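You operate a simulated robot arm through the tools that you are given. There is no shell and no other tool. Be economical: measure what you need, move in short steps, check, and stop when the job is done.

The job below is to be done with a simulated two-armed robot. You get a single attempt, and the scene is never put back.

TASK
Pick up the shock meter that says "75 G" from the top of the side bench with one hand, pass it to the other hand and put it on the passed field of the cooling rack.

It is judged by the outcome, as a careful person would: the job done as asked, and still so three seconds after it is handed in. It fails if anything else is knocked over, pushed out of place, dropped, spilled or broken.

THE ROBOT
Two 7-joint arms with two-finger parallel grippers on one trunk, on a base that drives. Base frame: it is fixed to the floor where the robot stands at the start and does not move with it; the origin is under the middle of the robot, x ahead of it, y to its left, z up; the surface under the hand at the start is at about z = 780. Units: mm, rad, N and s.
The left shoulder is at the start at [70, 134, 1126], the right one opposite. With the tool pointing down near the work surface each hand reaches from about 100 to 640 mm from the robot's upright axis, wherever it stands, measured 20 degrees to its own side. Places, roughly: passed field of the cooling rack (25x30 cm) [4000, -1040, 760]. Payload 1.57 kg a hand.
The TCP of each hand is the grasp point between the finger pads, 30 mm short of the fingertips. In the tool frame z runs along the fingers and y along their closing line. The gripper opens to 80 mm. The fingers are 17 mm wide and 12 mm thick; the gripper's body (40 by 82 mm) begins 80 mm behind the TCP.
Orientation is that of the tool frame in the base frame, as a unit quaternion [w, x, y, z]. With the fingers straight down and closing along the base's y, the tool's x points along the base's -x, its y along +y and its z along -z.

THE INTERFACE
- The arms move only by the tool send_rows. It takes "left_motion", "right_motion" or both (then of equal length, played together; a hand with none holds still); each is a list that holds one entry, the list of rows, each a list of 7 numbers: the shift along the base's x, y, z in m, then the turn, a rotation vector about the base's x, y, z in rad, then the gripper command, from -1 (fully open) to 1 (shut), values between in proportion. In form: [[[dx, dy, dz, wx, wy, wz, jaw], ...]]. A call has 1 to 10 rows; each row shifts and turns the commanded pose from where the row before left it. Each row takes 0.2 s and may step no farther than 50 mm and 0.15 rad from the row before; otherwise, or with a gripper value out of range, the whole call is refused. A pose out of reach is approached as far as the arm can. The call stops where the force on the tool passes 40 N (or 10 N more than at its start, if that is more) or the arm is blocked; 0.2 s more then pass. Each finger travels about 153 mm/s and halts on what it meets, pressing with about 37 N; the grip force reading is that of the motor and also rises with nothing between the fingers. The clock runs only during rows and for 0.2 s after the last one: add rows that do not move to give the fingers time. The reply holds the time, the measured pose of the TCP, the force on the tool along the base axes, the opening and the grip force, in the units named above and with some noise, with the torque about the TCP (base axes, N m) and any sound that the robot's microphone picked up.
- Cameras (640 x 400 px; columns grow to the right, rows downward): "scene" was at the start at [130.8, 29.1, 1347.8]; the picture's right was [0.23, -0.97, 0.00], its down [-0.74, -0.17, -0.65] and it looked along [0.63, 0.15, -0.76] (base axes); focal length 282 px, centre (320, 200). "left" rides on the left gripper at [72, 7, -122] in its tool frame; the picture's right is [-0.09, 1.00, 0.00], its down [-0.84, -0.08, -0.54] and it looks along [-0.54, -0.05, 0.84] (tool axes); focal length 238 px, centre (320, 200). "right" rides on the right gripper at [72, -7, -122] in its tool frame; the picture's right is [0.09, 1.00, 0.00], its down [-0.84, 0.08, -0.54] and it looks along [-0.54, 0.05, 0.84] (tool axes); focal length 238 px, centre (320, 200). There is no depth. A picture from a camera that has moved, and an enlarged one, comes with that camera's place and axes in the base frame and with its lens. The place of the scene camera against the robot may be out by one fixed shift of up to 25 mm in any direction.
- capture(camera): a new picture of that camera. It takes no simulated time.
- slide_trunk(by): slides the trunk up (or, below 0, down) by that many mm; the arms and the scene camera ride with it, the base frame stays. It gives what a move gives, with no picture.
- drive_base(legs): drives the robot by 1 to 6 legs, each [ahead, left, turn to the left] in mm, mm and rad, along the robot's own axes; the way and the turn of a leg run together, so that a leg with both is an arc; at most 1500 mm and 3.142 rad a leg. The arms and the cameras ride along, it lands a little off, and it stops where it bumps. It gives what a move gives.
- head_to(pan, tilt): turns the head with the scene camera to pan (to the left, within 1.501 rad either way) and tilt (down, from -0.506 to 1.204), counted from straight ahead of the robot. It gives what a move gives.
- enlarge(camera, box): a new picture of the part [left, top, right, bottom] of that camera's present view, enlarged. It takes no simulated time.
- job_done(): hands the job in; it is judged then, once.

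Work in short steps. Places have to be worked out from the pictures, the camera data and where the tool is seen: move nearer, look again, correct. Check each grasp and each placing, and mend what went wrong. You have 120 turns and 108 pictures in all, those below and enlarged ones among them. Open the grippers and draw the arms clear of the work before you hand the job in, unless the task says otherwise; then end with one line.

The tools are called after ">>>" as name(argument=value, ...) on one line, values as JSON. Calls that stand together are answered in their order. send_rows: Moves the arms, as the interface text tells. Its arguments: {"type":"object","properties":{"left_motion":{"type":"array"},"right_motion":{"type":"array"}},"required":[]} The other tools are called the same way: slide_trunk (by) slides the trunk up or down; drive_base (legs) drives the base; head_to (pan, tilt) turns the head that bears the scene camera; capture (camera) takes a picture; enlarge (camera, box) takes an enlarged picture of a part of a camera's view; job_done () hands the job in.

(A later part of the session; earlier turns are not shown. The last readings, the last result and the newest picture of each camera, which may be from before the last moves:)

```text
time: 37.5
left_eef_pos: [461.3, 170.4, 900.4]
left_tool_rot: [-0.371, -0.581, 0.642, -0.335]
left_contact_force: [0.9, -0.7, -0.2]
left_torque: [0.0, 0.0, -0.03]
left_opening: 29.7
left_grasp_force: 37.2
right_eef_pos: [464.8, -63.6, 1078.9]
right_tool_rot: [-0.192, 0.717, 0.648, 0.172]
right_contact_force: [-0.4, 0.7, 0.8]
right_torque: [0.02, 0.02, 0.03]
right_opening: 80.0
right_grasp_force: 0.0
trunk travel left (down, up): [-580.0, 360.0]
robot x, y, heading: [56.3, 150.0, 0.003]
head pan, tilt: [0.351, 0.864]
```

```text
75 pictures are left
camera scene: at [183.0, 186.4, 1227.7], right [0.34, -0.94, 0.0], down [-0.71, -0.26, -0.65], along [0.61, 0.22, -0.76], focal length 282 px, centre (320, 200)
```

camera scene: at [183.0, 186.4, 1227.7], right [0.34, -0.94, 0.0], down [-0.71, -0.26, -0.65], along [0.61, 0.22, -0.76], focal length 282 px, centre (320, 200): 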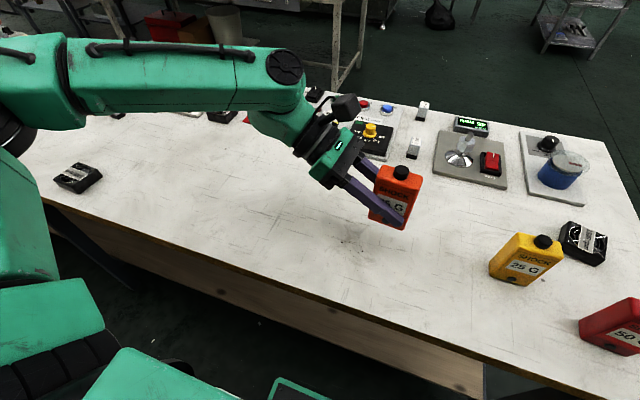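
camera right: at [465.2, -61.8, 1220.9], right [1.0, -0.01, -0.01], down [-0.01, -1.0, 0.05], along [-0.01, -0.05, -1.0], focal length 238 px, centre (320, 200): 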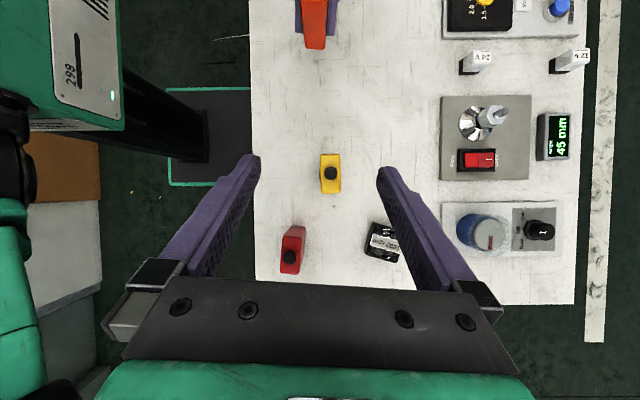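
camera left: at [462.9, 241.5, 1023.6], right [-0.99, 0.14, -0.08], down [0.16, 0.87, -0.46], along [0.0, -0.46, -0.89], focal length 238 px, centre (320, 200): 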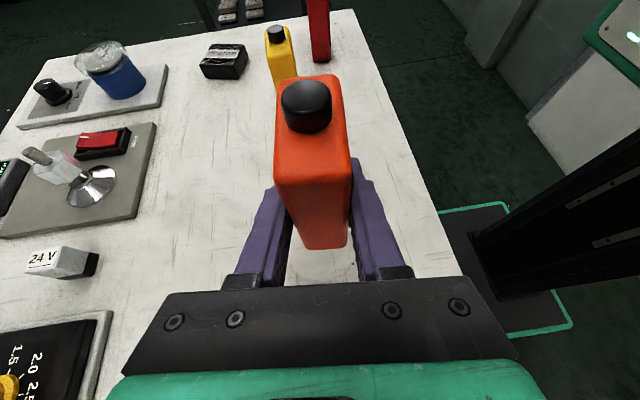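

Right hand is yawed −1.67 and tilted 30°, its camera clear. I bring it to the approach point, about 110 mm back along its tool axis from the meter's top.

>>> send_rows(right_motion=[[[-0.001, 0.028, -0.006, 0, -0.05, 0, -1], [-0.001, 0.028, -0.006, 0, 0, 0, -1], [-0.001, 0.028, -0.006, 0, 0, 0, -1], [-0.001, 0.028, -0.006, 0, 0, 0, -1], [-0.001, 0.028, -0.006, 0, 0, 0, -1], [0, 0.026, -0.006, 0, 0, 0, -1], [0, 0, 0, 0, 0, 0, -1]]])

>>> capture(camera="right")

>>> capture(camera="scene")

>>> capture(camera="left")

```text
time: 39.1
left_eef_pos: [460.2, 170.3, 902.1]
left_tool_rot: [-0.371, -0.581, 0.642, -0.336]
left_contact_force: [0.3, 0.3, -0.9]
left_torque: [-0.01, -0.01, 0.0]
left_opening: 29.2
left_grasp_force: 37.0
right_eef_pos: [460.4, 104.0, 1042.4]
right_tool_rot: [-0.173, 0.714, 0.651, 0.191]
right_contact_force: [0.0, 0.2, -0.5]
right_torque: [0.03, 0.02, -0.01]
right_opening: 80.0
right_grasp_force: 0.1
trunk travel left (down, up): [-580.0, 360.0]
robot x, y, heading: [52.2, 147.5, 0.001]
head pan, tilt: [0.351, 0.864]
```

```text
74 pictures are left
camera right: at [452.7, 106.3, 1185.3], right [1.0, -0.01, 0.05], down [-0.01, -1.0, 0.05], along [0.04, -0.05, -1.0], focal length 238 px, centre (320, 200)
```

right: 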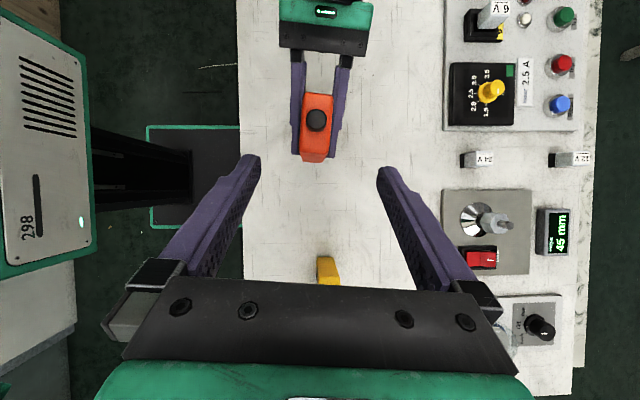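

```text
73 pictures are left
camera scene: at [182.5, 186.9, 1227.7], right [0.34, -0.94, 0.0], down [-0.71, -0.26, -0.65], along [0.61, 0.22, -0.76], focal length 282 px, centre (320, 200)
```

scene: 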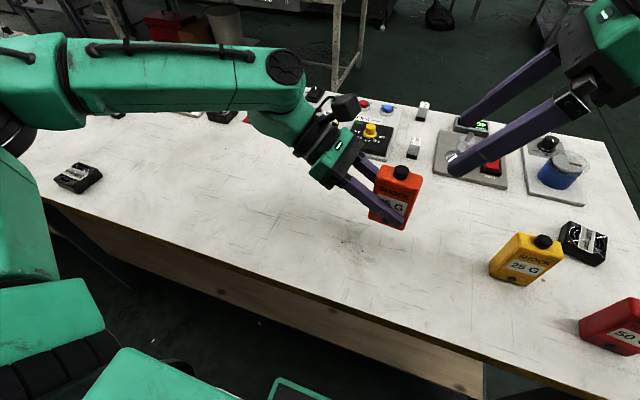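

```text
72 pictures are left
camera left: at [462.9, 240.9, 1023.8], right [-0.99, 0.14, -0.08], down [0.16, 0.88, -0.45], along [0.0, -0.46, -0.89], focal length 238 px, centre (320, 200)
```

left: 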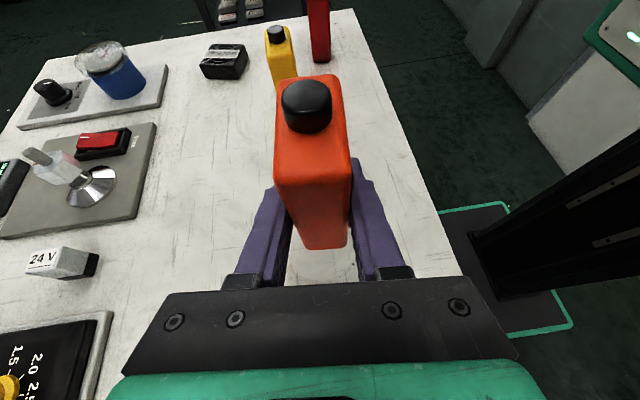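

The right camera puts the knob at about (459, 168, 972), matching the left hand's estimate. I advance two-thirds of the way along the axis and look.

>>> send_rows(right_motion=[[[0, 0.009, -0.0165, 0, 0, 0, -1], [0, 0.009, -0.0165, 0, 0, 0, -1], [0, 0.009, -0.0165, 0, 0, 0, -1], [-0.001, 0.009, -0.0165, 0, 0, 0, -1], [0, 0, 0, 0, 0, 0, -1]]])

>>> capture(camera="right")

>>> capture(camera="left")

>>> capture(camera="scene")

```text
time: 40.3
left_eef_pos: [460.8, 171.6, 901.3]
left_tool_rot: [-0.372, -0.581, 0.642, -0.336]
left_contact_force: [-0.2, -0.3, -1.0]
left_torque: [0.01, 0.0, 0.02]
left_opening: 29.2
left_grasp_force: 36.8
right_eef_pos: [458.7, 139.7, 976.4]
right_tool_rot: [-0.174, 0.712, 0.653, 0.19]
right_contact_force: [0.0, 0.4, -0.5]
right_torque: [-0.02, -0.01, 0.01]
right_opening: 79.9
right_grasp_force: 0.1
trunk travel left (down, up): [-580.0, 360.0]
robot x, y, heading: [53.8, 148.8, -0.001]
head pan, tilt: [0.351, 0.864]
```

```text
71 pictures are left
camera right: at [452.4, 142.2, 1118.8], right [1.0, -0.01, 0.04], down [-0.01, -1.0, 0.05], along [0.04, -0.05, -1.0], focal length 238 px, centre (320, 200)
```

right: 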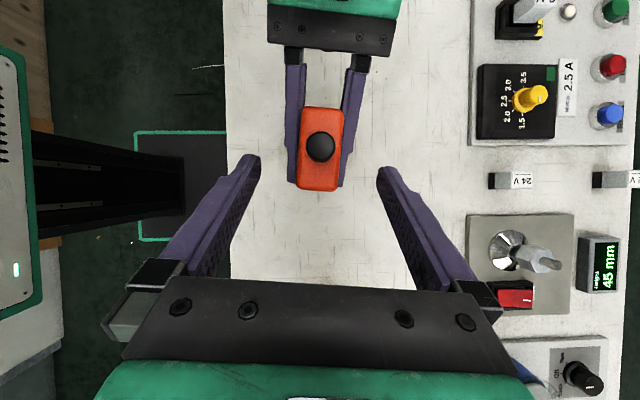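

```text
70 pictures are left
camera left: at [462.9, 241.3, 1023.7], right [-0.99, 0.14, -0.08], down [0.16, 0.88, -0.46], along [0.0, -0.46, -0.89], focal length 238 px, centre (320, 200)
```

left: 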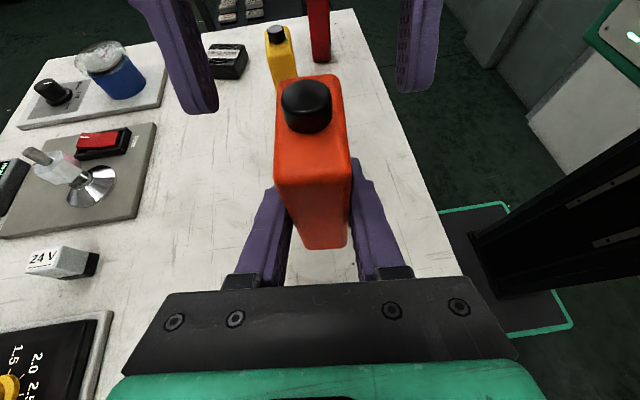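

```text
69 pictures are left
camera scene: at [182.6, 187.5, 1227.7], right [0.34, -0.94, 0.0], down [-0.71, -0.26, -0.65], along [0.61, 0.22, -0.76], focal length 282 px, centre (320, 200)
```

scene: 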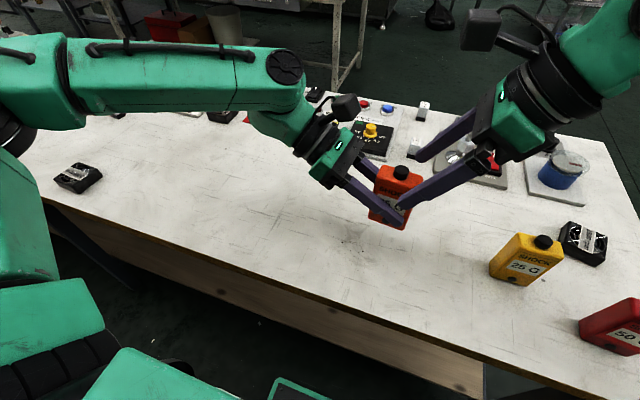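

All consistent, with the meter centred between the right fingers. I make the final advance to TCP ≈ (459, 157, 943), keeping about 6 mm above the left fingers.

>>> send_rows(right_motion=[[[0, 0.006, -0.011, 0, 0, 0, -1], [0, 0.006, -0.011, 0, 0, 0, -1], [0, 0.005, -0.011, 0, 0, 0, -1], [0, 0, 0, 0, 0, 0, -1]]])

>>> capture(camera="left")

>>> enlarge(camera="scene", box=[300, 60, 540, 260])

>>> capture(camera="right")

```text
time: 41.3
left_eef_pos: [461.5, 171.8, 901.4]
left_tool_rot: [-0.371, -0.581, 0.641, -0.336]
left_contact_force: [0.4, 0.3, -1.2]
left_torque: [0.01, -0.02, -0.04]
left_opening: 29.3
left_grasp_force: 37.0
right_eef_pos: [458.4, 157.2, 944.4]
right_tool_rot: [-0.175, 0.713, 0.652, 0.19]
right_contact_force: [0.1, -0.2, -0.3]
right_torque: [0.02, -0.01, 0.02]
right_opening: 80.2
right_grasp_force: 0.1
trunk travel left (down, up): [-580.0, 360.0]
robot x, y, heading: [53.6, 148.7, 0.002]
head pan, tilt: [0.351, 0.864]
```

```text
68 pictures are left
camera left: at [463.0, 241.4, 1023.7], right [-0.99, 0.14, -0.08], down [0.16, 0.88, -0.46], along [0.0, -0.46, -0.89], focal length 238 px, centre (320, 200)
```

left: 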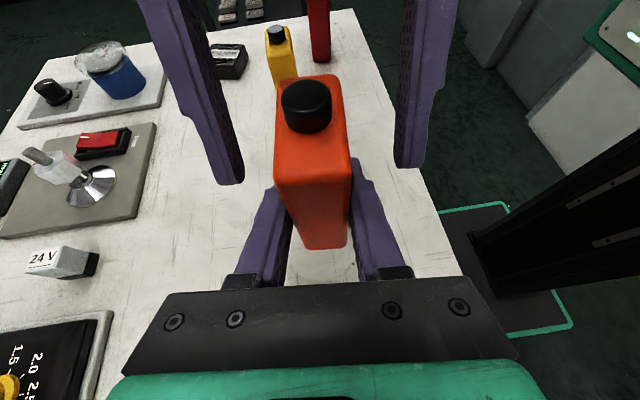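

```text
2.00 times, centred on (420, 160) of scene
camera zoom: at [182.7, 187.5, 1227.7], right [0.34, -0.94, 0.0], down [-0.71, -0.26, -0.65], along [0.61, 0.22, -0.76], focal length 564 px, centre (120, 280)
```

zoom: 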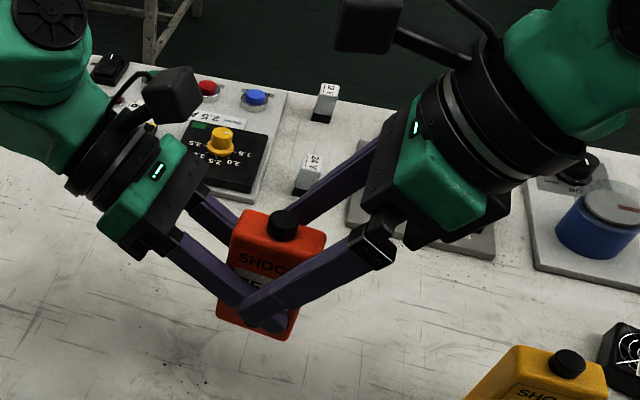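

```text
66 pictures are left
camera right: at [452.0, 159.0, 1086.3], right [1.0, -0.01, 0.05], down [-0.01, -1.0, 0.05], along [0.04, -0.05, -1.0], focal length 238 px, centre (320, 200)
```

right: 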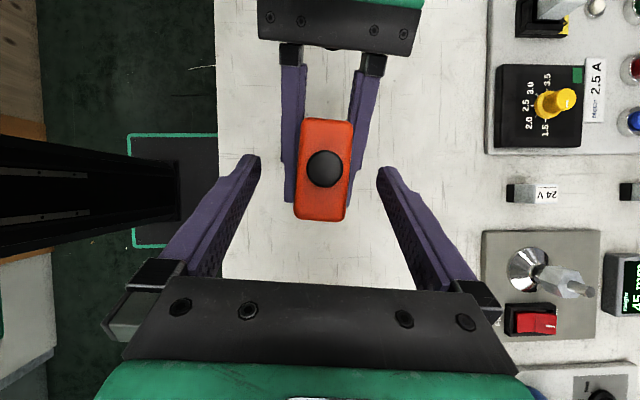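

Finger clearances look right. I close the right hand progressively while watching forces.

>>> send_rows(right_motion=[[[0.001, 0, 0, 0, 0, 0, -0.5], [0, 0, 0, 0, 0, 0, 0.0], [0, 0, 0, 0, 0, 0, 0.1], [0, 0, 0, 0, 0, 0, 0.18], [0, 0, 0, 0, 0, 0, 0.24], [0, 0, 0, 0, 0, 0, 0.3], [0, 0, 0, 0, 0, 0, 0.5], [0, 0, 0, 0, 0, 0, 1], [0, 0, 0, 0, 0, 0, 1]]])

>>> capture(camera="left")

>>> enlarge(camera="scene", box=[300, 60, 540, 260])

```text
time: 43.3
left_eef_pos: [461.3, 171.6, 901.6]
left_tool_rot: [-0.371, -0.582, 0.641, -0.337]
left_contact_force: [4.0, -1.5, -1.1]
left_torque: [-0.05, 0.2, 0.28]
left_opening: 29.7
left_grasp_force: 37.0
right_eef_pos: [459.7, 155.7, 944.1]
right_tool_rot: [-0.175, 0.713, 0.652, 0.19]
right_contact_force: [-3.4, 1.0, 0.4]
right_torque: [0.1, -0.01, -0.24]
right_opening: 29.6
right_grasp_force: 37.1
trunk travel left (down, up): [-580.0, 360.0]
robot x, y, heading: [54.0, 149.9, 0.001]
head pan, tilt: [0.351, 0.864]
```

```text
65 pictures are left
camera left: at [463.2, 241.5, 1023.7], right [-0.99, 0.14, -0.08], down [0.16, 0.88, -0.46], along [0.0, -0.46, -0.89], focal length 238 px, centre (320, 200)
```

left: 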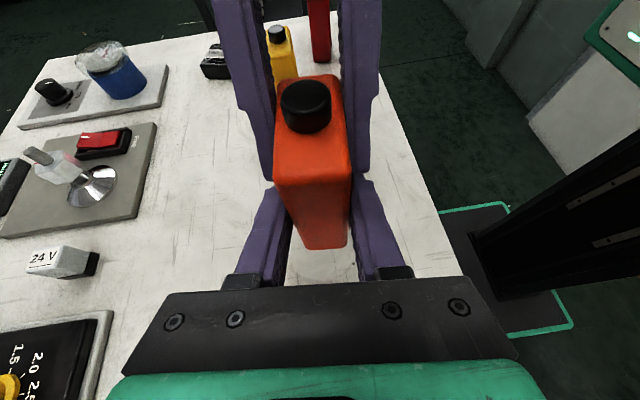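

```text
2.00 times, centred on (420, 160) of scene
camera zoom: at [182.8, 187.6, 1227.7], right [0.34, -0.94, 0.0], down [-0.71, -0.26, -0.65], along [0.61, 0.22, -0.76], focal length 564 px, centre (120, 280)
```

zoom: 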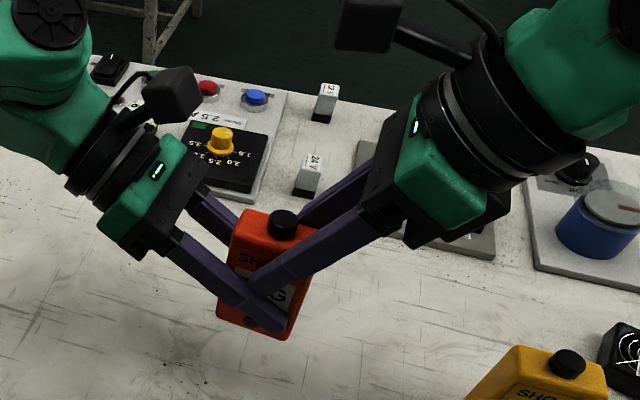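

Both hands hold at 29.6 mm with low forces. I open the left hand and back it out along its axis, up and to the left.

>>> send_rows(left_motion=[[[0, 0, 0, 0, 0, 0, 0.0], [0, 0, 0, 0, 0, 0, -0.6], [0, 0, 0, 0, 0, 0, -1], [0, 0, 0, 0, 0, 0, -1], [0.001, 0.017, 0.01, 0, 0, 0, -1], [0.001, 0.017, 0.01, 0, 0, 0, -1], [0.002, 0.026, 0.015, 0, 0, 0, -1], [0.002, 0.026, 0.015, 0, 0, 0, -1], [0.002, 0.026, 0.015, 0, 0, 0, -1], [0.002, 0.026, 0.015, 0, 0, 0, -1]]], right_motion=[[[0, 0, 0, 0, 0, 0, 1], [0, 0, 0, 0, 0, 0, 1], [0, 0, 0, 0, 0, 0, 1], [0, 0, 0, 0, 0, 0, 1], [0, 0, 0, 0, 0, 0, 1], [0, 0, 0, 0, 0, 0, 1], [0, 0, 0, 0, 0, 0, 1], [0, 0, 0, 0, 0, 0, 1], [0, 0, 0, 0, 0, 0, 1], [0, 0, 0, 0, 0, 0, 1]]])

>>> capture(camera="right")

>>> capture(camera="scene")

>>> capture(camera="left")

```text
time: 45.5
left_eef_pos: [470.7, 310.7, 982.3]
left_tool_rot: [-0.372, -0.581, 0.642, -0.336]
left_contact_force: [0.2, 0.2, 0.0]
left_torque: [0.0, -0.01, 0.01]
left_opening: 80.3
left_grasp_force: 0.1
right_eef_pos: [459.8, 157.3, 944.9]
right_tool_rot: [-0.173, 0.713, 0.652, 0.19]
right_contact_force: [0.4, -0.3, 0.4]
right_torque: [0.0, -0.01, 0.01]
right_opening: 29.4
right_grasp_force: 36.9
trunk travel left (down, up): [-580.0, 360.0]
robot x, y, heading: [54.4, 148.5, 0.001]
head pan, tilt: [0.351, 0.864]
```

```text
63 pictures are left
camera right: at [453.0, 159.6, 1086.4], right [1.0, -0.01, 0.05], down [-0.01, -1.0, 0.05], along [0.04, -0.05, -1.0], focal length 238 px, centre (320, 200)
```

right: 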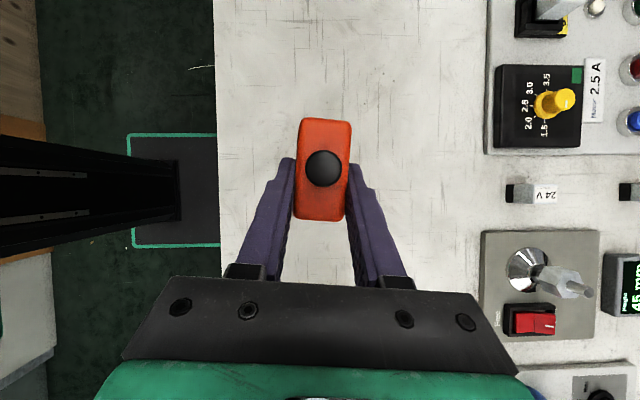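

```text
62 pictures are left
camera scene: at [182.5, 188.2, 1227.7], right [0.34, -0.94, 0.0], down [-0.71, -0.26, -0.65], along [0.61, 0.22, -0.76], focal length 282 px, centre (320, 200)
```

scene: 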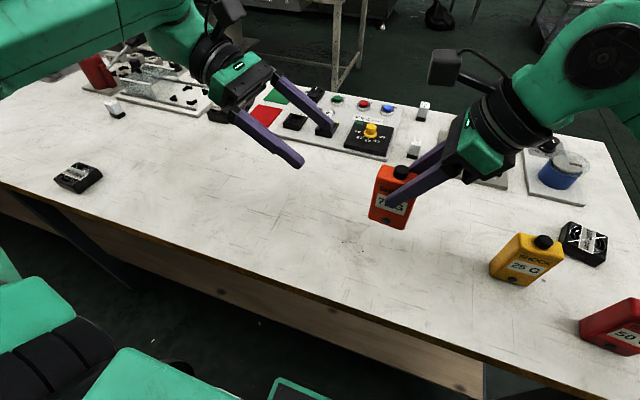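

```text
61 pictures are left
camera left: at [472.5, 381.2, 1103.9], right [-0.99, 0.14, -0.08], down [0.16, 0.87, -0.46], along [0.0, -0.46, -0.89], focal length 238 px, centre (320, 200)
```

left: 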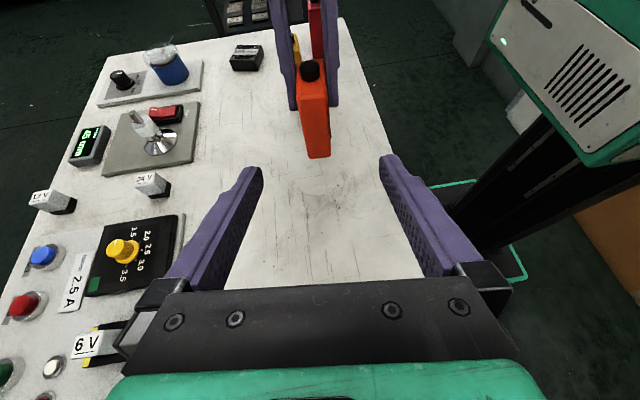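

The pass succeeded: right hand alone holds the meter, and the left is clear. I raise the trunk so everything clears the bench, then back away.

>>> slide_trunk(by=220)

>>> drive_base(legs=[[-500, 0, 0]])

>>> capture(camera="scene")

```text
time: 47.9
left_eef_pos: [470.5, 309.2, 1200.8]
left_tool_rot: [-0.371, -0.582, 0.641, -0.336]
left_contact_force: [-0.5, 1.0, -0.4]
left_torque: [-0.02, 0.01, 0.0]
left_opening: 80.0
left_grasp_force: 0.0
right_eef_pos: [460.6, 156.6, 1164.5]
right_tool_rot: [-0.175, 0.713, 0.653, 0.19]
right_contact_force: [1.4, 0.4, -1.4]
right_torque: [0.01, -0.01, -0.02]
right_opening: 29.4
right_grasp_force: 36.9
trunk travel left (down, up): [-800.0, 140.0]
robot x, y, heading: [55.8, 147.5, 0.001]
head pan, tilt: [0.351, 0.864]
```

```text
time: 50.8
left_eef_pos: [-18.6, 310.9, 1199.4]
left_tool_rot: [-0.372, -0.581, 0.642, -0.335]
left_contact_force: [0.2, 1.1, 0.3]
left_torque: [0.01, 0.02, 0.0]
left_opening: 79.8
left_grasp_force: 0.1
right_eef_pos: [-30.3, 156.7, 1163.4]
right_tool_rot: [-0.174, 0.713, 0.652, 0.189]
right_contact_force: [-0.3, -0.3, -0.6]
right_torque: [0.0, 0.01, 0.03]
right_opening: 29.5
right_grasp_force: 37.3
trunk travel left (down, up): [-800.0, 140.0]
robot x, y, heading: [-439.8, 149.2, 0.005]
head pan, tilt: [0.351, 0.864]
```

```text
60 pictures are left
camera scene: at [-306.3, 187.4, 1447.5], right [0.34, -0.94, 0.0], down [-0.71, -0.26, -0.65], along [0.61, 0.22, -0.76], focal length 282 px, centre (320, 200)
```

scene: 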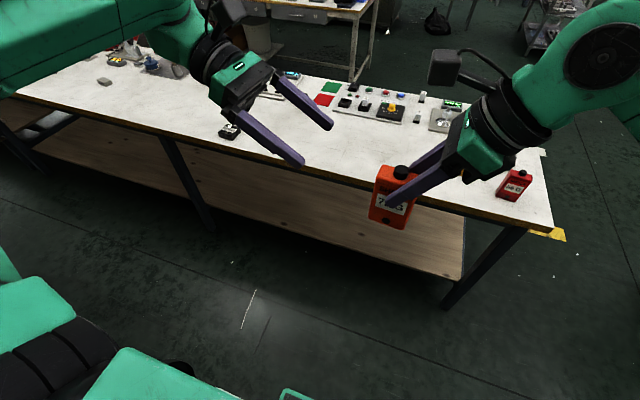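

I straighten the left hand back to a compact fingers-down pose for driving.

>>> send_rows(left_motion=[[[0, 0.003, 0, 0.15, 0, 0, -1], [0, 0.003, 0, 0.15, 0, 0, -1], [0, 0.003, 0, 0.15, 0, 0, -1], [0, 0.003, 0, 0.15, 0, 0, -1], [0, 0.003, 0, 0.15, 0, 0, -1], [0, 0.003, 0, 0.15, 0, 0, -1], [0, 0.003, 0, 0.147, 0, 0, -1]]])

>>> send_rows(left_motion=[[[-0.01, 0, 0, 0, 0, -0.147, 0], [-0.01, 0, 0, 0, 0, -0.147, 0], [-0.01, 0, 0, 0, 0, -0.147, 0], [-0.01, 0, 0, 0, 0, -0.147, 0], [-0.01, 0, 0, 0, 0, -0.147, 0], [-0.01, 0, 0, 0, 0, -0.147, 0], [-0.01, 0, 0, 0, 0, -0.147, 0], [0, 0, 0, 0, 0, -0.147, 0], [0, 0, 0, 0, 0, -0.147, 0], [0, 0, 0, 0, 0, -0.147, 0]]])

>>> capture(camera="scene")

```text
time: 52.4
left_eef_pos: [-19.8, 328.6, 1202.2]
left_tool_rot: [-0.03, -0.689, 0.723, 0.03]
left_contact_force: [1.4, -0.3, 1.1]
left_torque: [0.01, -0.02, -0.01]
left_opening: 79.9
left_grasp_force: 0.0
right_eef_pos: [-29.7, 154.9, 1164.0]
right_tool_rot: [-0.175, 0.713, 0.652, 0.19]
right_contact_force: [-0.3, 0.8, -0.2]
right_torque: [0.02, 0.01, -0.02]
right_opening: 29.5
right_grasp_force: 37.4
trunk travel left (down, up): [-800.0, 140.0]
robot x, y, heading: [-432.0, 149.6, 0.002]
head pan, tilt: [0.351, 0.864]
```

```text
time: 54.5
left_eef_pos: [-89.4, 330.2, 1200.7]
left_tool_rot: [-0.002, -0.025, 0.999, 0.043]
left_contact_force: [0.6, 0.0, 0.2]
left_torque: [-0.01, -0.01, -0.01]
left_opening: 40.3
left_grasp_force: 0.0
right_eef_pos: [-29.7, 156.7, 1164.4]
right_tool_rot: [-0.173, 0.713, 0.652, 0.191]
right_contact_force: [-0.4, -0.5, -1.3]
right_torque: [-0.02, 0.0, 0.01]
right_opening: 29.4
right_grasp_force: 37.1
trunk travel left (down, up): [-800.0, 140.0]
robot x, y, heading: [-433.2, 148.0, 0.001]
head pan, tilt: [0.351, 0.864]
```

```text
59 pictures are left
camera scene: at [-308.1, 187.5, 1447.7], right [0.34, -0.94, 0.0], down [-0.71, -0.26, -0.65], along [0.61, 0.22, -0.76], focal length 282 px, centre (320, 200)
```

scene: 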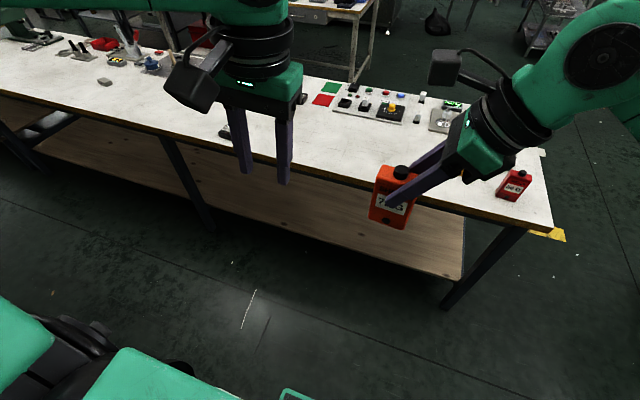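

Next I drive sideways to the lane between the bench and the right table, then look ahead.

>>> drive_base(legs=[[0, -870, 0]])

>>> head_to(pan=0.0, tilt=0.4)

>>> capture(camera="scene")

>>> head_to(pan=-0.8, tilt=0.5)

>>> capture(camera="scene")

```text
time: 59.1
left_eef_pos: [-88.9, -531.0, 1201.2]
left_tool_rot: [-0.004, -0.025, 0.999, 0.043]
left_contact_force: [0.6, -0.5, -0.6]
left_torque: [0.0, -0.01, -0.01]
left_opening: 40.3
left_grasp_force: 0.1
right_eef_pos: [-29.4, -705.3, 1164.1]
right_tool_rot: [-0.174, 0.713, 0.652, 0.189]
right_contact_force: [0.3, -0.9, 0.0]
right_torque: [-0.03, -0.03, 0.01]
right_opening: 29.3
right_grasp_force: 36.5
trunk travel left (down, up): [-800.0, 140.0]
robot x, y, heading: [-438.1, -710.8, -0.005]
head pan, tilt: [0.351, 0.864]
```

```text
time: 60.0
left_eef_pos: [-90.7, -531.0, 1201.4]
left_tool_rot: [-0.004, -0.025, 0.999, 0.042]
left_contact_force: [0.1, 0.8, -0.7]
left_torque: [-0.03, 0.01, -0.01]
left_opening: 40.1
left_grasp_force: 0.1
right_eef_pos: [-31.0, -707.4, 1164.9]
right_tool_rot: [-0.175, 0.713, 0.652, 0.19]
right_contact_force: [-0.3, 0.2, -1.2]
right_torque: [-0.04, -0.02, 0.0]
right_opening: 29.3
right_grasp_force: 36.8
trunk travel left (down, up): [-800.0, 140.0]
robot x, y, heading: [-434.8, -713.9, 0.0]
head pan, tilt: [0.0, 0.4]
```

```text
58 pictures are left
camera scene: at [-288.1, -701.8, 1487.8], right [0.0, -1.0, 0.0], down [-0.39, 0.0, -0.92], along [0.92, 0.0, -0.39], focal length 282 px, centre (320, 200)
```

scene: 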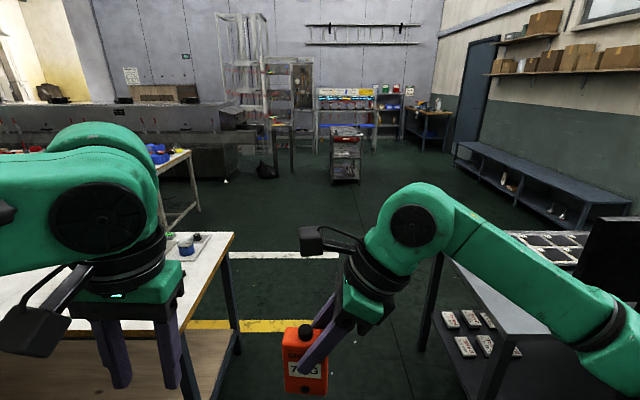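

```text
time: 61.2
left_eef_pos: [-88.5, -531.2, 1200.6]
left_tool_rot: [-0.004, -0.025, 0.999, 0.042]
left_contact_force: [0.5, -0.8, -0.3]
left_torque: [0.0, 0.0, -0.01]
left_opening: 39.9
left_grasp_force: 0.0
right_eef_pos: [-30.1, -707.1, 1164.6]
right_tool_rot: [-0.175, 0.713, 0.652, 0.19]
right_contact_force: [0.7, -0.8, -1.5]
right_torque: [-0.03, 0.0, 0.03]
right_opening: 29.6
right_grasp_force: 37.3
trunk travel left (down, up): [-800.0, 140.0]
robot x, y, heading: [-438.8, -713.5, 0.002]
head pan, tilt: [-0.799, 0.499]
```

```text
57 pictures are left
camera scene: at [-317.2, -766.9, 1478.8], right [-0.72, -0.7, 0.0], down [-0.33, 0.34, -0.88], along [0.61, -0.63, -0.48], focal length 282 px, centre (320, 200)
```

scene: 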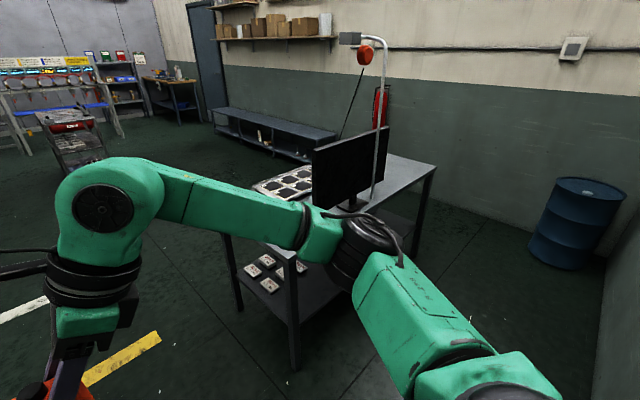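

The right elbow sticks out toward the monitor, so I take a lane 100 mm further left (base half-width is about 215 mm) before going ahead.

>>> drive_base(legs=[[0, 105, 0], [1400, 0, 0]])

>>> drive_base(legs=[[1000, -250, 0], [800, 0, 0]])

>>> head_to(pan=-0.2, tilt=0.5)

>>> capture(camera="scene")

```text
time: 69.0
left_eef_pos: [1322.5, -422.8, 1200.5]
left_tool_rot: [-0.003, -0.027, 0.999, 0.042]
left_contact_force: [-0.8, 0.2, 0.7]
left_torque: [-0.04, 0.0, 0.0]
left_opening: 39.8
left_grasp_force: 0.0
right_eef_pos: [1381.4, -598.3, 1164.6]
right_tool_rot: [-0.174, 0.712, 0.653, 0.19]
right_contact_force: [-0.3, 0.2, -1.6]
right_torque: [-0.01, -0.05, 0.0]
right_opening: 29.3
right_grasp_force: 36.8
trunk travel left (down, up): [-800.0, 140.0]
robot x, y, heading: [973.6, -607.1, 0.004]
head pan, tilt: [-0.799, 0.499]
```

```text
time: 78.2
left_eef_pos: [3120.8, -670.0, 1201.5]
left_tool_rot: [-0.003, -0.027, 0.999, 0.041]
left_contact_force: [-0.5, 0.2, -0.9]
left_torque: [0.0, -0.03, -0.03]
left_opening: 40.1
left_grasp_force: 0.0
right_eef_pos: [3179.3, -845.1, 1163.7]
right_tool_rot: [-0.174, 0.712, 0.653, 0.19]
right_contact_force: [-0.5, 0.0, -1.8]
right_torque: [-0.04, -0.05, 0.0]
right_opening: 29.6
right_grasp_force: 37.4
trunk travel left (down, up): [-800.0, 140.0]
robot x, y, heading: [2778.6, -850.2, -0.001]
head pan, tilt: [-0.799, 0.499]
```

```text
time: 79.2
left_eef_pos: [3121.8, -669.7, 1200.9]
left_tool_rot: [-0.004, -0.027, 0.999, 0.043]
left_contact_force: [0.7, 0.2, 0.1]
left_torque: [0.01, 0.0, 0.0]
left_opening: 40.3
left_grasp_force: 0.1
right_eef_pos: [3180.7, -844.5, 1164.7]
right_tool_rot: [-0.173, 0.713, 0.653, 0.189]
right_contact_force: [-0.3, 0.1, -1.1]
right_torque: [-0.02, 0.01, -0.03]
right_opening: 29.3
right_grasp_force: 37.0
trunk travel left (down, up): [-800.0, 140.0]
robot x, y, heading: [2775.9, -848.1, 0.0]
head pan, tilt: [-0.201, 0.499]
```

```text
56 pictures are left
camera scene: at [2920.1, -859.0, 1478.8], right [-0.2, -0.98, 0.0], down [-0.47, 0.09, -0.88], along [0.86, -0.17, -0.48], focal length 282 px, centre (320, 200)
```

scene: 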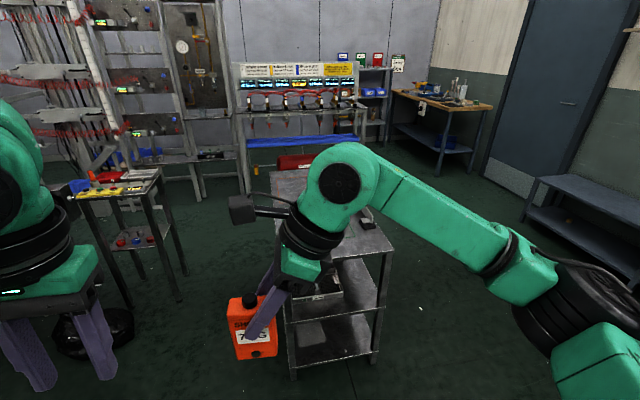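

The trolley (cooling rack) is ahead but my arm hides its top. I shift the right hand 150 mm right and look again.

>>> send_rows(right_motion=[[[-0.01, -0.03, 0, 0, 0, 0, 1], [-0.01, -0.03, 0, 0, 0, 0, 1], [-0.01, -0.03, 0, 0, 0, 0, 1], [-0.01, -0.03, 0, 0, 0, 0, 1], [-0.01, -0.03, 0, 0, 0, 0, 1], [-0.01, -0.03, 0, 0, 0, 0, 1]]])

>>> drive_base(legs=[[200, 0, 0]])

>>> head_to(pan=-0.2, tilt=0.65)

>>> capture(camera="scene")

```text
time: 80.6
left_eef_pos: [3119.3, -669.1, 1202.0]
left_tool_rot: [-0.002, -0.026, 0.999, 0.044]
left_contact_force: [0.5, -0.3, 0.3]
left_torque: [0.04, -0.01, 0.03]
left_opening: 40.0
left_grasp_force: 0.0
right_eef_pos: [3119.6, -1024.8, 1164.5]
right_tool_rot: [-0.175, 0.712, 0.653, 0.19]
right_contact_force: [-0.1, -0.6, -1.2]
right_torque: [0.03, -0.01, 0.01]
right_opening: 29.2
right_grasp_force: 37.3
trunk travel left (down, up): [-800.0, 140.0]
robot x, y, heading: [2774.5, -853.8, 0.004]
head pan, tilt: [-0.201, 0.499]
```

```text
time: 82.2
left_eef_pos: [3318.9, -670.2, 1202.8]
left_tool_rot: [-0.002, -0.026, 0.999, 0.043]
left_contact_force: [1.0, 0.2, -0.6]
left_torque: [-0.02, -0.01, 0.01]
left_opening: 39.8
left_grasp_force: 0.0
right_eef_pos: [3318.2, -1024.8, 1165.9]
right_tool_rot: [-0.173, 0.712, 0.653, 0.191]
right_contact_force: [-0.8, 0.2, -1.2]
right_torque: [-0.03, -0.02, -0.03]
right_opening: 29.4
right_grasp_force: 36.5
trunk travel left (down, up): [-800.0, 140.0]
robot x, y, heading: [2976.5, -847.7, 0.003]
head pan, tilt: [-0.201, 0.499]
```

```text
time: 82.9
left_eef_pos: [3322.7, -669.2, 1201.0]
left_tool_rot: [-0.004, -0.026, 0.999, 0.042]
left_contact_force: [0.6, -0.3, -0.3]
left_torque: [0.04, 0.0, 0.02]
left_opening: 40.1
left_grasp_force: 0.1
right_eef_pos: [3321.2, -1024.7, 1164.2]
right_tool_rot: [-0.174, 0.713, 0.653, 0.19]
right_contact_force: [-0.1, -0.6, -0.2]
right_torque: [-0.05, 0.0, 0.02]
right_opening: 29.3
right_grasp_force: 37.1
trunk travel left (down, up): [-800.0, 140.0]
robot x, y, heading: [2972.1, -855.6, -0.006]
head pan, tilt: [-0.201, 0.649]
```

```text
55 pictures are left
camera scene: at [3116.5, -857.8, 1465.4], right [-0.2, -0.98, 0.0], down [-0.59, 0.12, -0.8], along [0.78, -0.16, -0.6], focal length 282 px, centre (320, 200)
```

scene: 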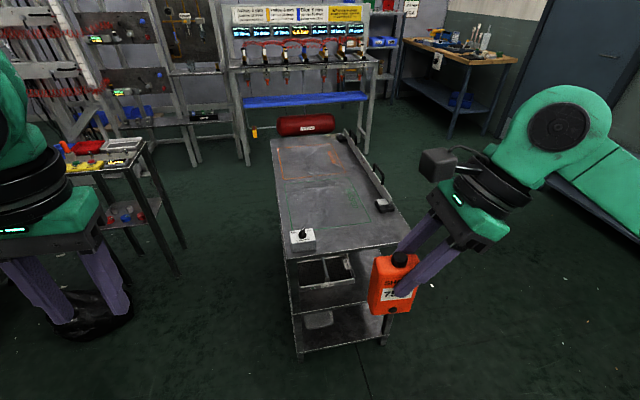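

The trolley top shows an orange outlined field (far) and a green one (near). I enlarge to read the labels.

>>> enlarge(camera="scene", box=[250, 110, 430, 270])

```text
2.50 times, centred on (340, 190) of scene
camera zoom: at [3116.5, -857.8, 1465.4], right [-0.2, -0.98, 0.0], down [-0.59, 0.12, -0.8], along [0.78, -0.16, -0.6], focal length 705 px, centre (270, 225)
```

zoom: 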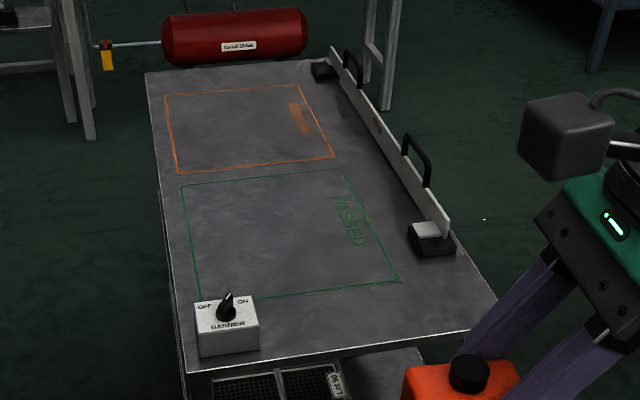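

The green PASSED field is near, centred about (4000, −1045), with a switch box at its near-left and a rail on the right. I'll aim for TCP ≈ (3965, −1055). First I extend the right hand here in free space to test its reach.

>>> send_rows(right_motion=[[[0.02, 0.012, 0, 0, 0, 0, 1], [0.02, 0.012, 0, 0, 0, 0, 1], [0.02, 0.012, 0, 0, 0, 0, 1], [0.02, 0.012, 0, 0, 0, 0, 1], [0.02, 0.012, 0, 0, 0, 0, 1], [0.015, 0.012, 0, 0, 0, 0, 1]]])

>>> drive_base(legs=[[0, -110, 0], [420, 0, 0]])

>>> capture(camera="right")

>>> capture(camera="scene")

```text
time: 84.3
left_eef_pos: [3320.4, -668.1, 1201.6]
left_tool_rot: [-0.003, -0.026, 0.999, 0.043]
left_contact_force: [-0.3, -0.1, -0.8]
left_torque: [-0.02, -0.01, 0.03]
left_opening: 39.7
left_grasp_force: 0.1
right_eef_pos: [3437.5, -952.0, 1164.3]
right_tool_rot: [-0.175, 0.713, 0.653, 0.19]
right_contact_force: [-0.7, -0.6, -0.6]
right_torque: [0.0, -0.01, -0.02]
right_opening: 29.1
right_grasp_force: 36.9
trunk travel left (down, up): [-800.0, 140.0]
robot x, y, heading: [2975.4, -853.9, 0.008]
head pan, tilt: [-0.201, 0.649]
```

```text
time: 87.7
left_eef_pos: [3741.1, -781.8, 1202.9]
left_tool_rot: [-0.003, -0.025, 0.999, 0.043]
left_contact_force: [-0.1, -0.3, 0.3]
left_torque: [0.0, -0.02, -0.01]
left_opening: 39.9
left_grasp_force: 0.1
right_eef_pos: [3854.4, -1064.6, 1165.6]
right_tool_rot: [-0.174, 0.713, 0.652, 0.19]
right_contact_force: [-1.0, 0.5, 0.1]
right_torque: [-0.04, -0.02, 0.0]
right_opening: 29.4
right_grasp_force: 36.6
trunk travel left (down, up): [-800.0, 140.0]
robot x, y, heading: [3393.9, -962.0, -0.006]
head pan, tilt: [-0.201, 0.649]
```

```text
53 pictures are left
camera right: at [3847.4, -1061.7, 1307.5], right [1.0, -0.01, 0.05], down [-0.01, -1.0, 0.05], along [0.05, -0.05, -1.0], focal length 238 px, centre (320, 200)
```

right: 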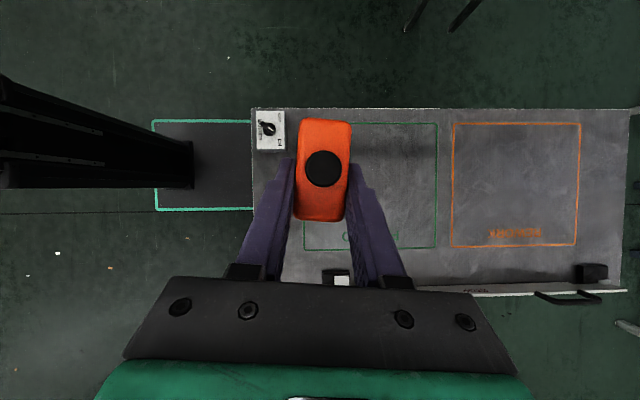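

```text
52 pictures are left
camera scene: at [3534.4, -968.9, 1465.6], right [-0.2, -0.98, 0.0], down [-0.59, 0.12, -0.8], along [0.78, -0.16, -0.6], focal length 282 px, centre (320, 200)
```

scene: 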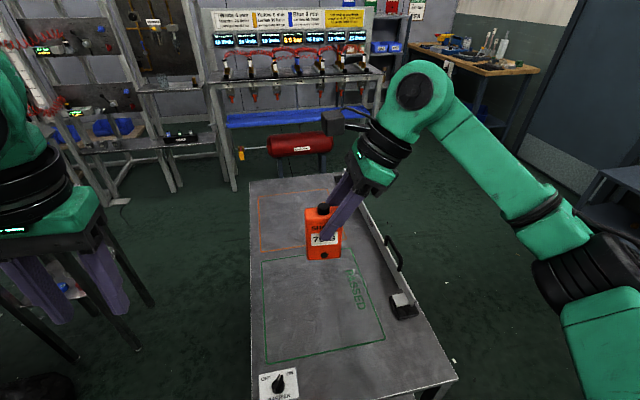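

The right camera puts the green field at x 3835–4148, y −1204…−910. I drive forward 80 mm, extend the hand about 35 mm, and lower the trunk.

>>> drive_base(legs=[[80, 0, 0]])

>>> send_rows(right_motion=[[[0.018, 0, 0, 0, 0, 0, 1], [0.018, 0, 0, 0, 0, 0, 1], [0, 0, 0, 0, 0, 0, 1]]])

>>> slide_trunk(by=-240)

>>> capture(camera="right")

>>> capture(camera="scene")

```text
time: 88.7
left_eef_pos: [3815.6, -782.0, 1202.9]
left_tool_rot: [-0.001, -0.025, 0.999, 0.043]
left_contact_force: [-0.3, 0.2, -0.1]
left_torque: [-0.04, -0.01, 0.01]
left_opening: 40.0
left_grasp_force: 0.0
right_eef_pos: [3929.1, -1064.8, 1167.1]
right_tool_rot: [-0.173, 0.712, 0.653, 0.191]
right_contact_force: [0.5, 1.0, -0.7]
right_torque: [0.0, -0.03, 0.01]
right_opening: 29.4
right_grasp_force: 37.7
trunk travel left (down, up): [-800.0, 140.0]
robot x, y, heading: [3470.6, -965.2, -0.001]
head pan, tilt: [-0.201, 0.649]
```

```text
time: 89.5
left_eef_pos: [3821.7, -780.8, 1200.6]
left_tool_rot: [-0.004, -0.025, 0.999, 0.042]
left_contact_force: [0.7, 0.1, 0.3]
left_torque: [-0.04, 0.06, 0.04]
left_opening: 40.1
left_grasp_force: 0.1
right_eef_pos: [3971.3, -1064.4, 1163.9]
right_tool_rot: [-0.175, 0.713, 0.651, 0.191]
right_contact_force: [0.6, 0.6, -0.9]
right_torque: [-0.03, 0.01, 0.01]
right_opening: 29.9
right_grasp_force: 36.7
trunk travel left (down, up): [-800.0, 140.0]
robot x, y, heading: [3476.1, -965.8, -0.003]
head pan, tilt: [-0.201, 0.649]
```

```text
time: 92.0
left_eef_pos: [3820.0, -781.3, 961.8]
left_tool_rot: [-0.003, -0.025, 0.999, 0.043]
left_contact_force: [0.0, 0.6, -0.5]
left_torque: [0.01, 0.01, 0.0]
left_opening: 40.1
left_grasp_force: 0.0
right_eef_pos: [3970.1, -1063.5, 923.9]
right_tool_rot: [-0.174, 0.713, 0.652, 0.19]
right_contact_force: [-0.7, 0.3, -0.7]
right_torque: [-0.03, 0.02, 0.02]
right_opening: 29.4
right_grasp_force: 37.0
trunk travel left (down, up): [-560.0, 380.0]
robot x, y, heading: [3475.7, -967.1, -0.003]
head pan, tilt: [-0.201, 0.649]
```

```text
51 pictures are left
camera right: at [3963.2, -1061.5, 1066.9], right [1.0, -0.01, 0.05], down [-0.01, -1.0, 0.05], along [0.04, -0.05, -1.0], focal length 238 px, centre (320, 200)
```

right: 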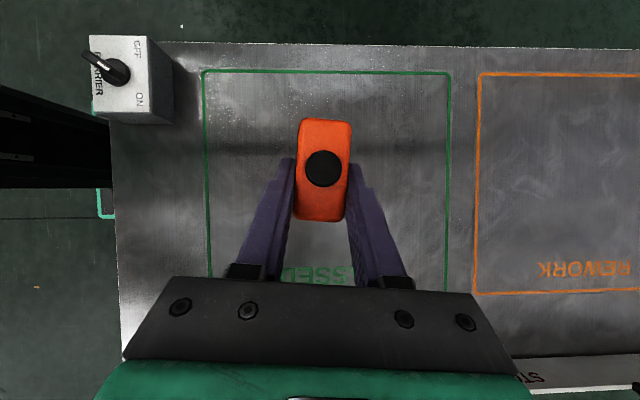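

```text
50 pictures are left
camera scene: at [3614.9, -968.8, 1225.4], right [-0.2, -0.98, 0.0], down [-0.59, 0.12, -0.8], along [0.78, -0.16, -0.6], focal length 282 px, centre (320, 200)
```

scene: 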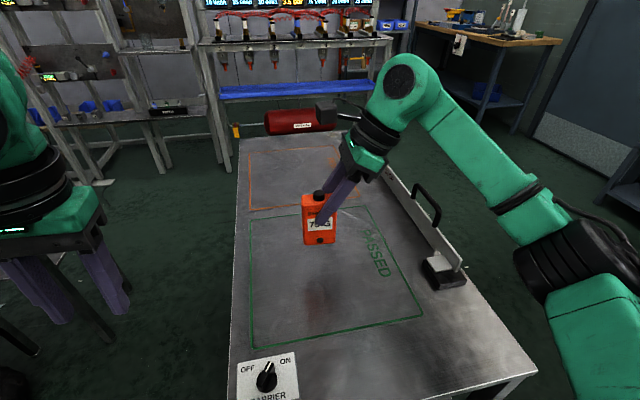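

The meter is over the middle of the PASSED field with its base at z≈839. The surface works out at about 760–780, so I descend 50 mm and look.

>>> send_rows(right_motion=[[[0, 0, -0.01, 0, 0, 0, 1], [0, 0, -0.01, 0, 0, 0, 1], [0, 0, -0.01, 0, 0, 0, 1], [0, 0, -0.01, 0, 0, 0, 1], [0, 0, -0.01, 0, 0, 0, 1], [0, 0, 0, 0, 0, 0, 1]]])

>>> enlarge(camera="scene", box=[230, 140, 430, 340])

>>> capture(camera="left")

```text
time: 93.4
left_eef_pos: [3820.4, -781.9, 962.0]
left_tool_rot: [-0.003, -0.025, 0.999, 0.042]
left_contact_force: [0.1, -0.3, 0.1]
left_torque: [0.01, 0.04, -0.04]
left_opening: 39.9
left_grasp_force: 0.0
right_eef_pos: [3969.7, -1064.0, 874.1]
right_tool_rot: [-0.175, 0.713, 0.652, 0.189]
right_contact_force: [0.5, 0.3, 0.4]
right_torque: [0.02, -0.04, 0.0]
right_opening: 29.5
right_grasp_force: 37.1
trunk travel left (down, up): [-560.0, 380.0]
robot x, y, heading: [3470.4, -965.2, -0.0]
head pan, tilt: [-0.201, 0.649]
```

```text
2.00 times, centred on (330, 240) of scene
camera zoom: at [3615.0, -968.8, 1225.4], right [-0.2, -0.98, 0.0], down [-0.59, 0.12, -0.8], along [0.78, -0.16, -0.6], focal length 564 px, centre (300, 120)
```

zoom: 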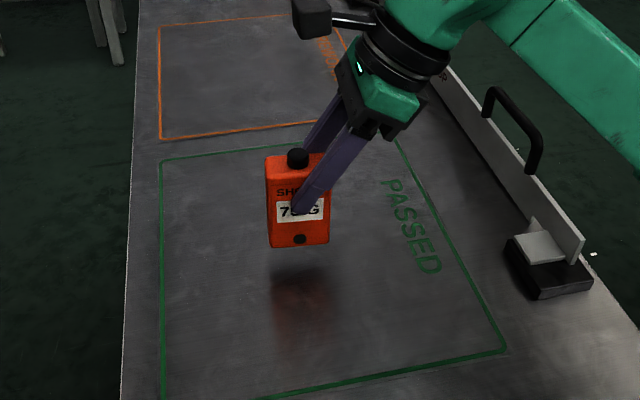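

```text
48 pictures are left
camera left: at [3751.3, -789.1, 1083.4], right [0.04, 1.0, 0.08], down [0.84, -0.08, 0.53], along [0.53, 0.05, -0.84], focal length 238 px, centre (320, 200)
```

left: 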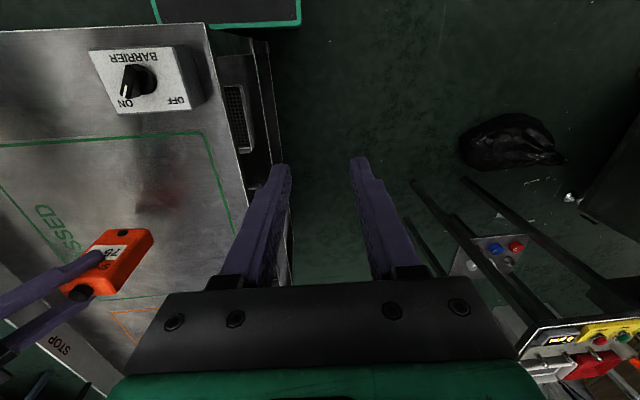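

The base is about 15–20 mm above the surface, judging by its reflection. I descend in small steps until contact.

>>> send_rows(right_motion=[[[0, 0, -0.004, 0, 0, 0, 1], [0, 0, -0.004, 0, 0, 0, 1], [0, 0, -0.002, 0, 0, 0, 1], [0, 0, 0, 0, 0, 0, 1]]])

>>> enlarge(camera="scene", box=[270, 160, 390, 280])

```text
time: 94.4
left_eef_pos: [3820.6, -781.7, 960.9]
left_tool_rot: [-0.003, -0.026, 0.999, 0.043]
left_contact_force: [0.3, -0.1, 0.3]
left_torque: [-0.02, -0.01, -0.02]
left_opening: 40.0
left_grasp_force: 0.1
right_eef_pos: [3970.8, -1064.5, 863.5]
right_tool_rot: [-0.174, 0.713, 0.652, 0.19]
right_contact_force: [0.5, -0.3, -0.9]
right_torque: [0.03, -0.03, 0.0]
right_opening: 29.5
right_grasp_force: 37.2
trunk travel left (down, up): [-560.0, 380.0]
robot x, y, heading: [3476.7, -963.0, -0.002]
head pan, tilt: [-0.201, 0.649]
```

```text
3.33 times, centred on (330, 220) of scene
camera zoom: at [3615.0, -968.8, 1225.4], right [-0.2, -0.98, 0.0], down [-0.59, 0.12, -0.8], along [0.78, -0.16, -0.6], focal length 940 px, centre (287, 133)
```

zoom: 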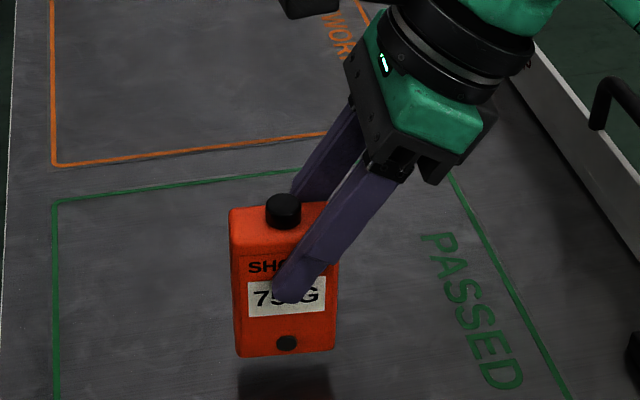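

Still a small gap, so I go on with 2 mm steps.

>>> send_rows(right_motion=[[[0, 0, -0.002, 0, 0, 0, 1], [0, 0, -0.002, 0, 0, 0, 1], [0, 0, -0.002, 0, 0, 0, 1], [0, 0, -0.002, 0, 0, 0, 1], [0, 0, 0, 0, 0, 0, 1]]])

>>> enlarge(camera="scene", box=[270, 180, 390, 300])

```text
time: 95.6
left_eef_pos: [3820.9, -781.2, 961.4]
left_tool_rot: [-0.004, -0.025, 0.999, 0.043]
left_contact_force: [-0.4, -0.3, -0.9]
left_torque: [0.02, 0.01, -0.02]
left_opening: 40.1
left_grasp_force: 0.0
right_eef_pos: [3970.8, -1064.4, 856.7]
right_tool_rot: [-0.174, 0.712, 0.653, 0.19]
right_contact_force: [-0.4, 0.5, -0.6]
right_torque: [-0.01, 0.02, 0.0]
right_opening: 29.5
right_grasp_force: 37.4
trunk travel left (down, up): [-560.0, 380.0]
robot x, y, heading: [3470.2, -962.0, 0.004]
head pan, tilt: [-0.201, 0.649]
```

```text
3.33 times, centred on (330, 240) of scene
camera zoom: at [3615.0, -968.8, 1225.4], right [-0.2, -0.98, 0.0], down [-0.59, 0.12, -0.8], along [0.78, -0.16, -0.6], focal length 940 px, centre (287, 67)
```

zoom: 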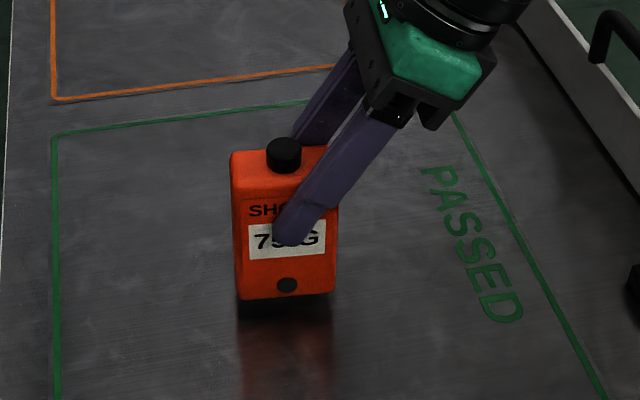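

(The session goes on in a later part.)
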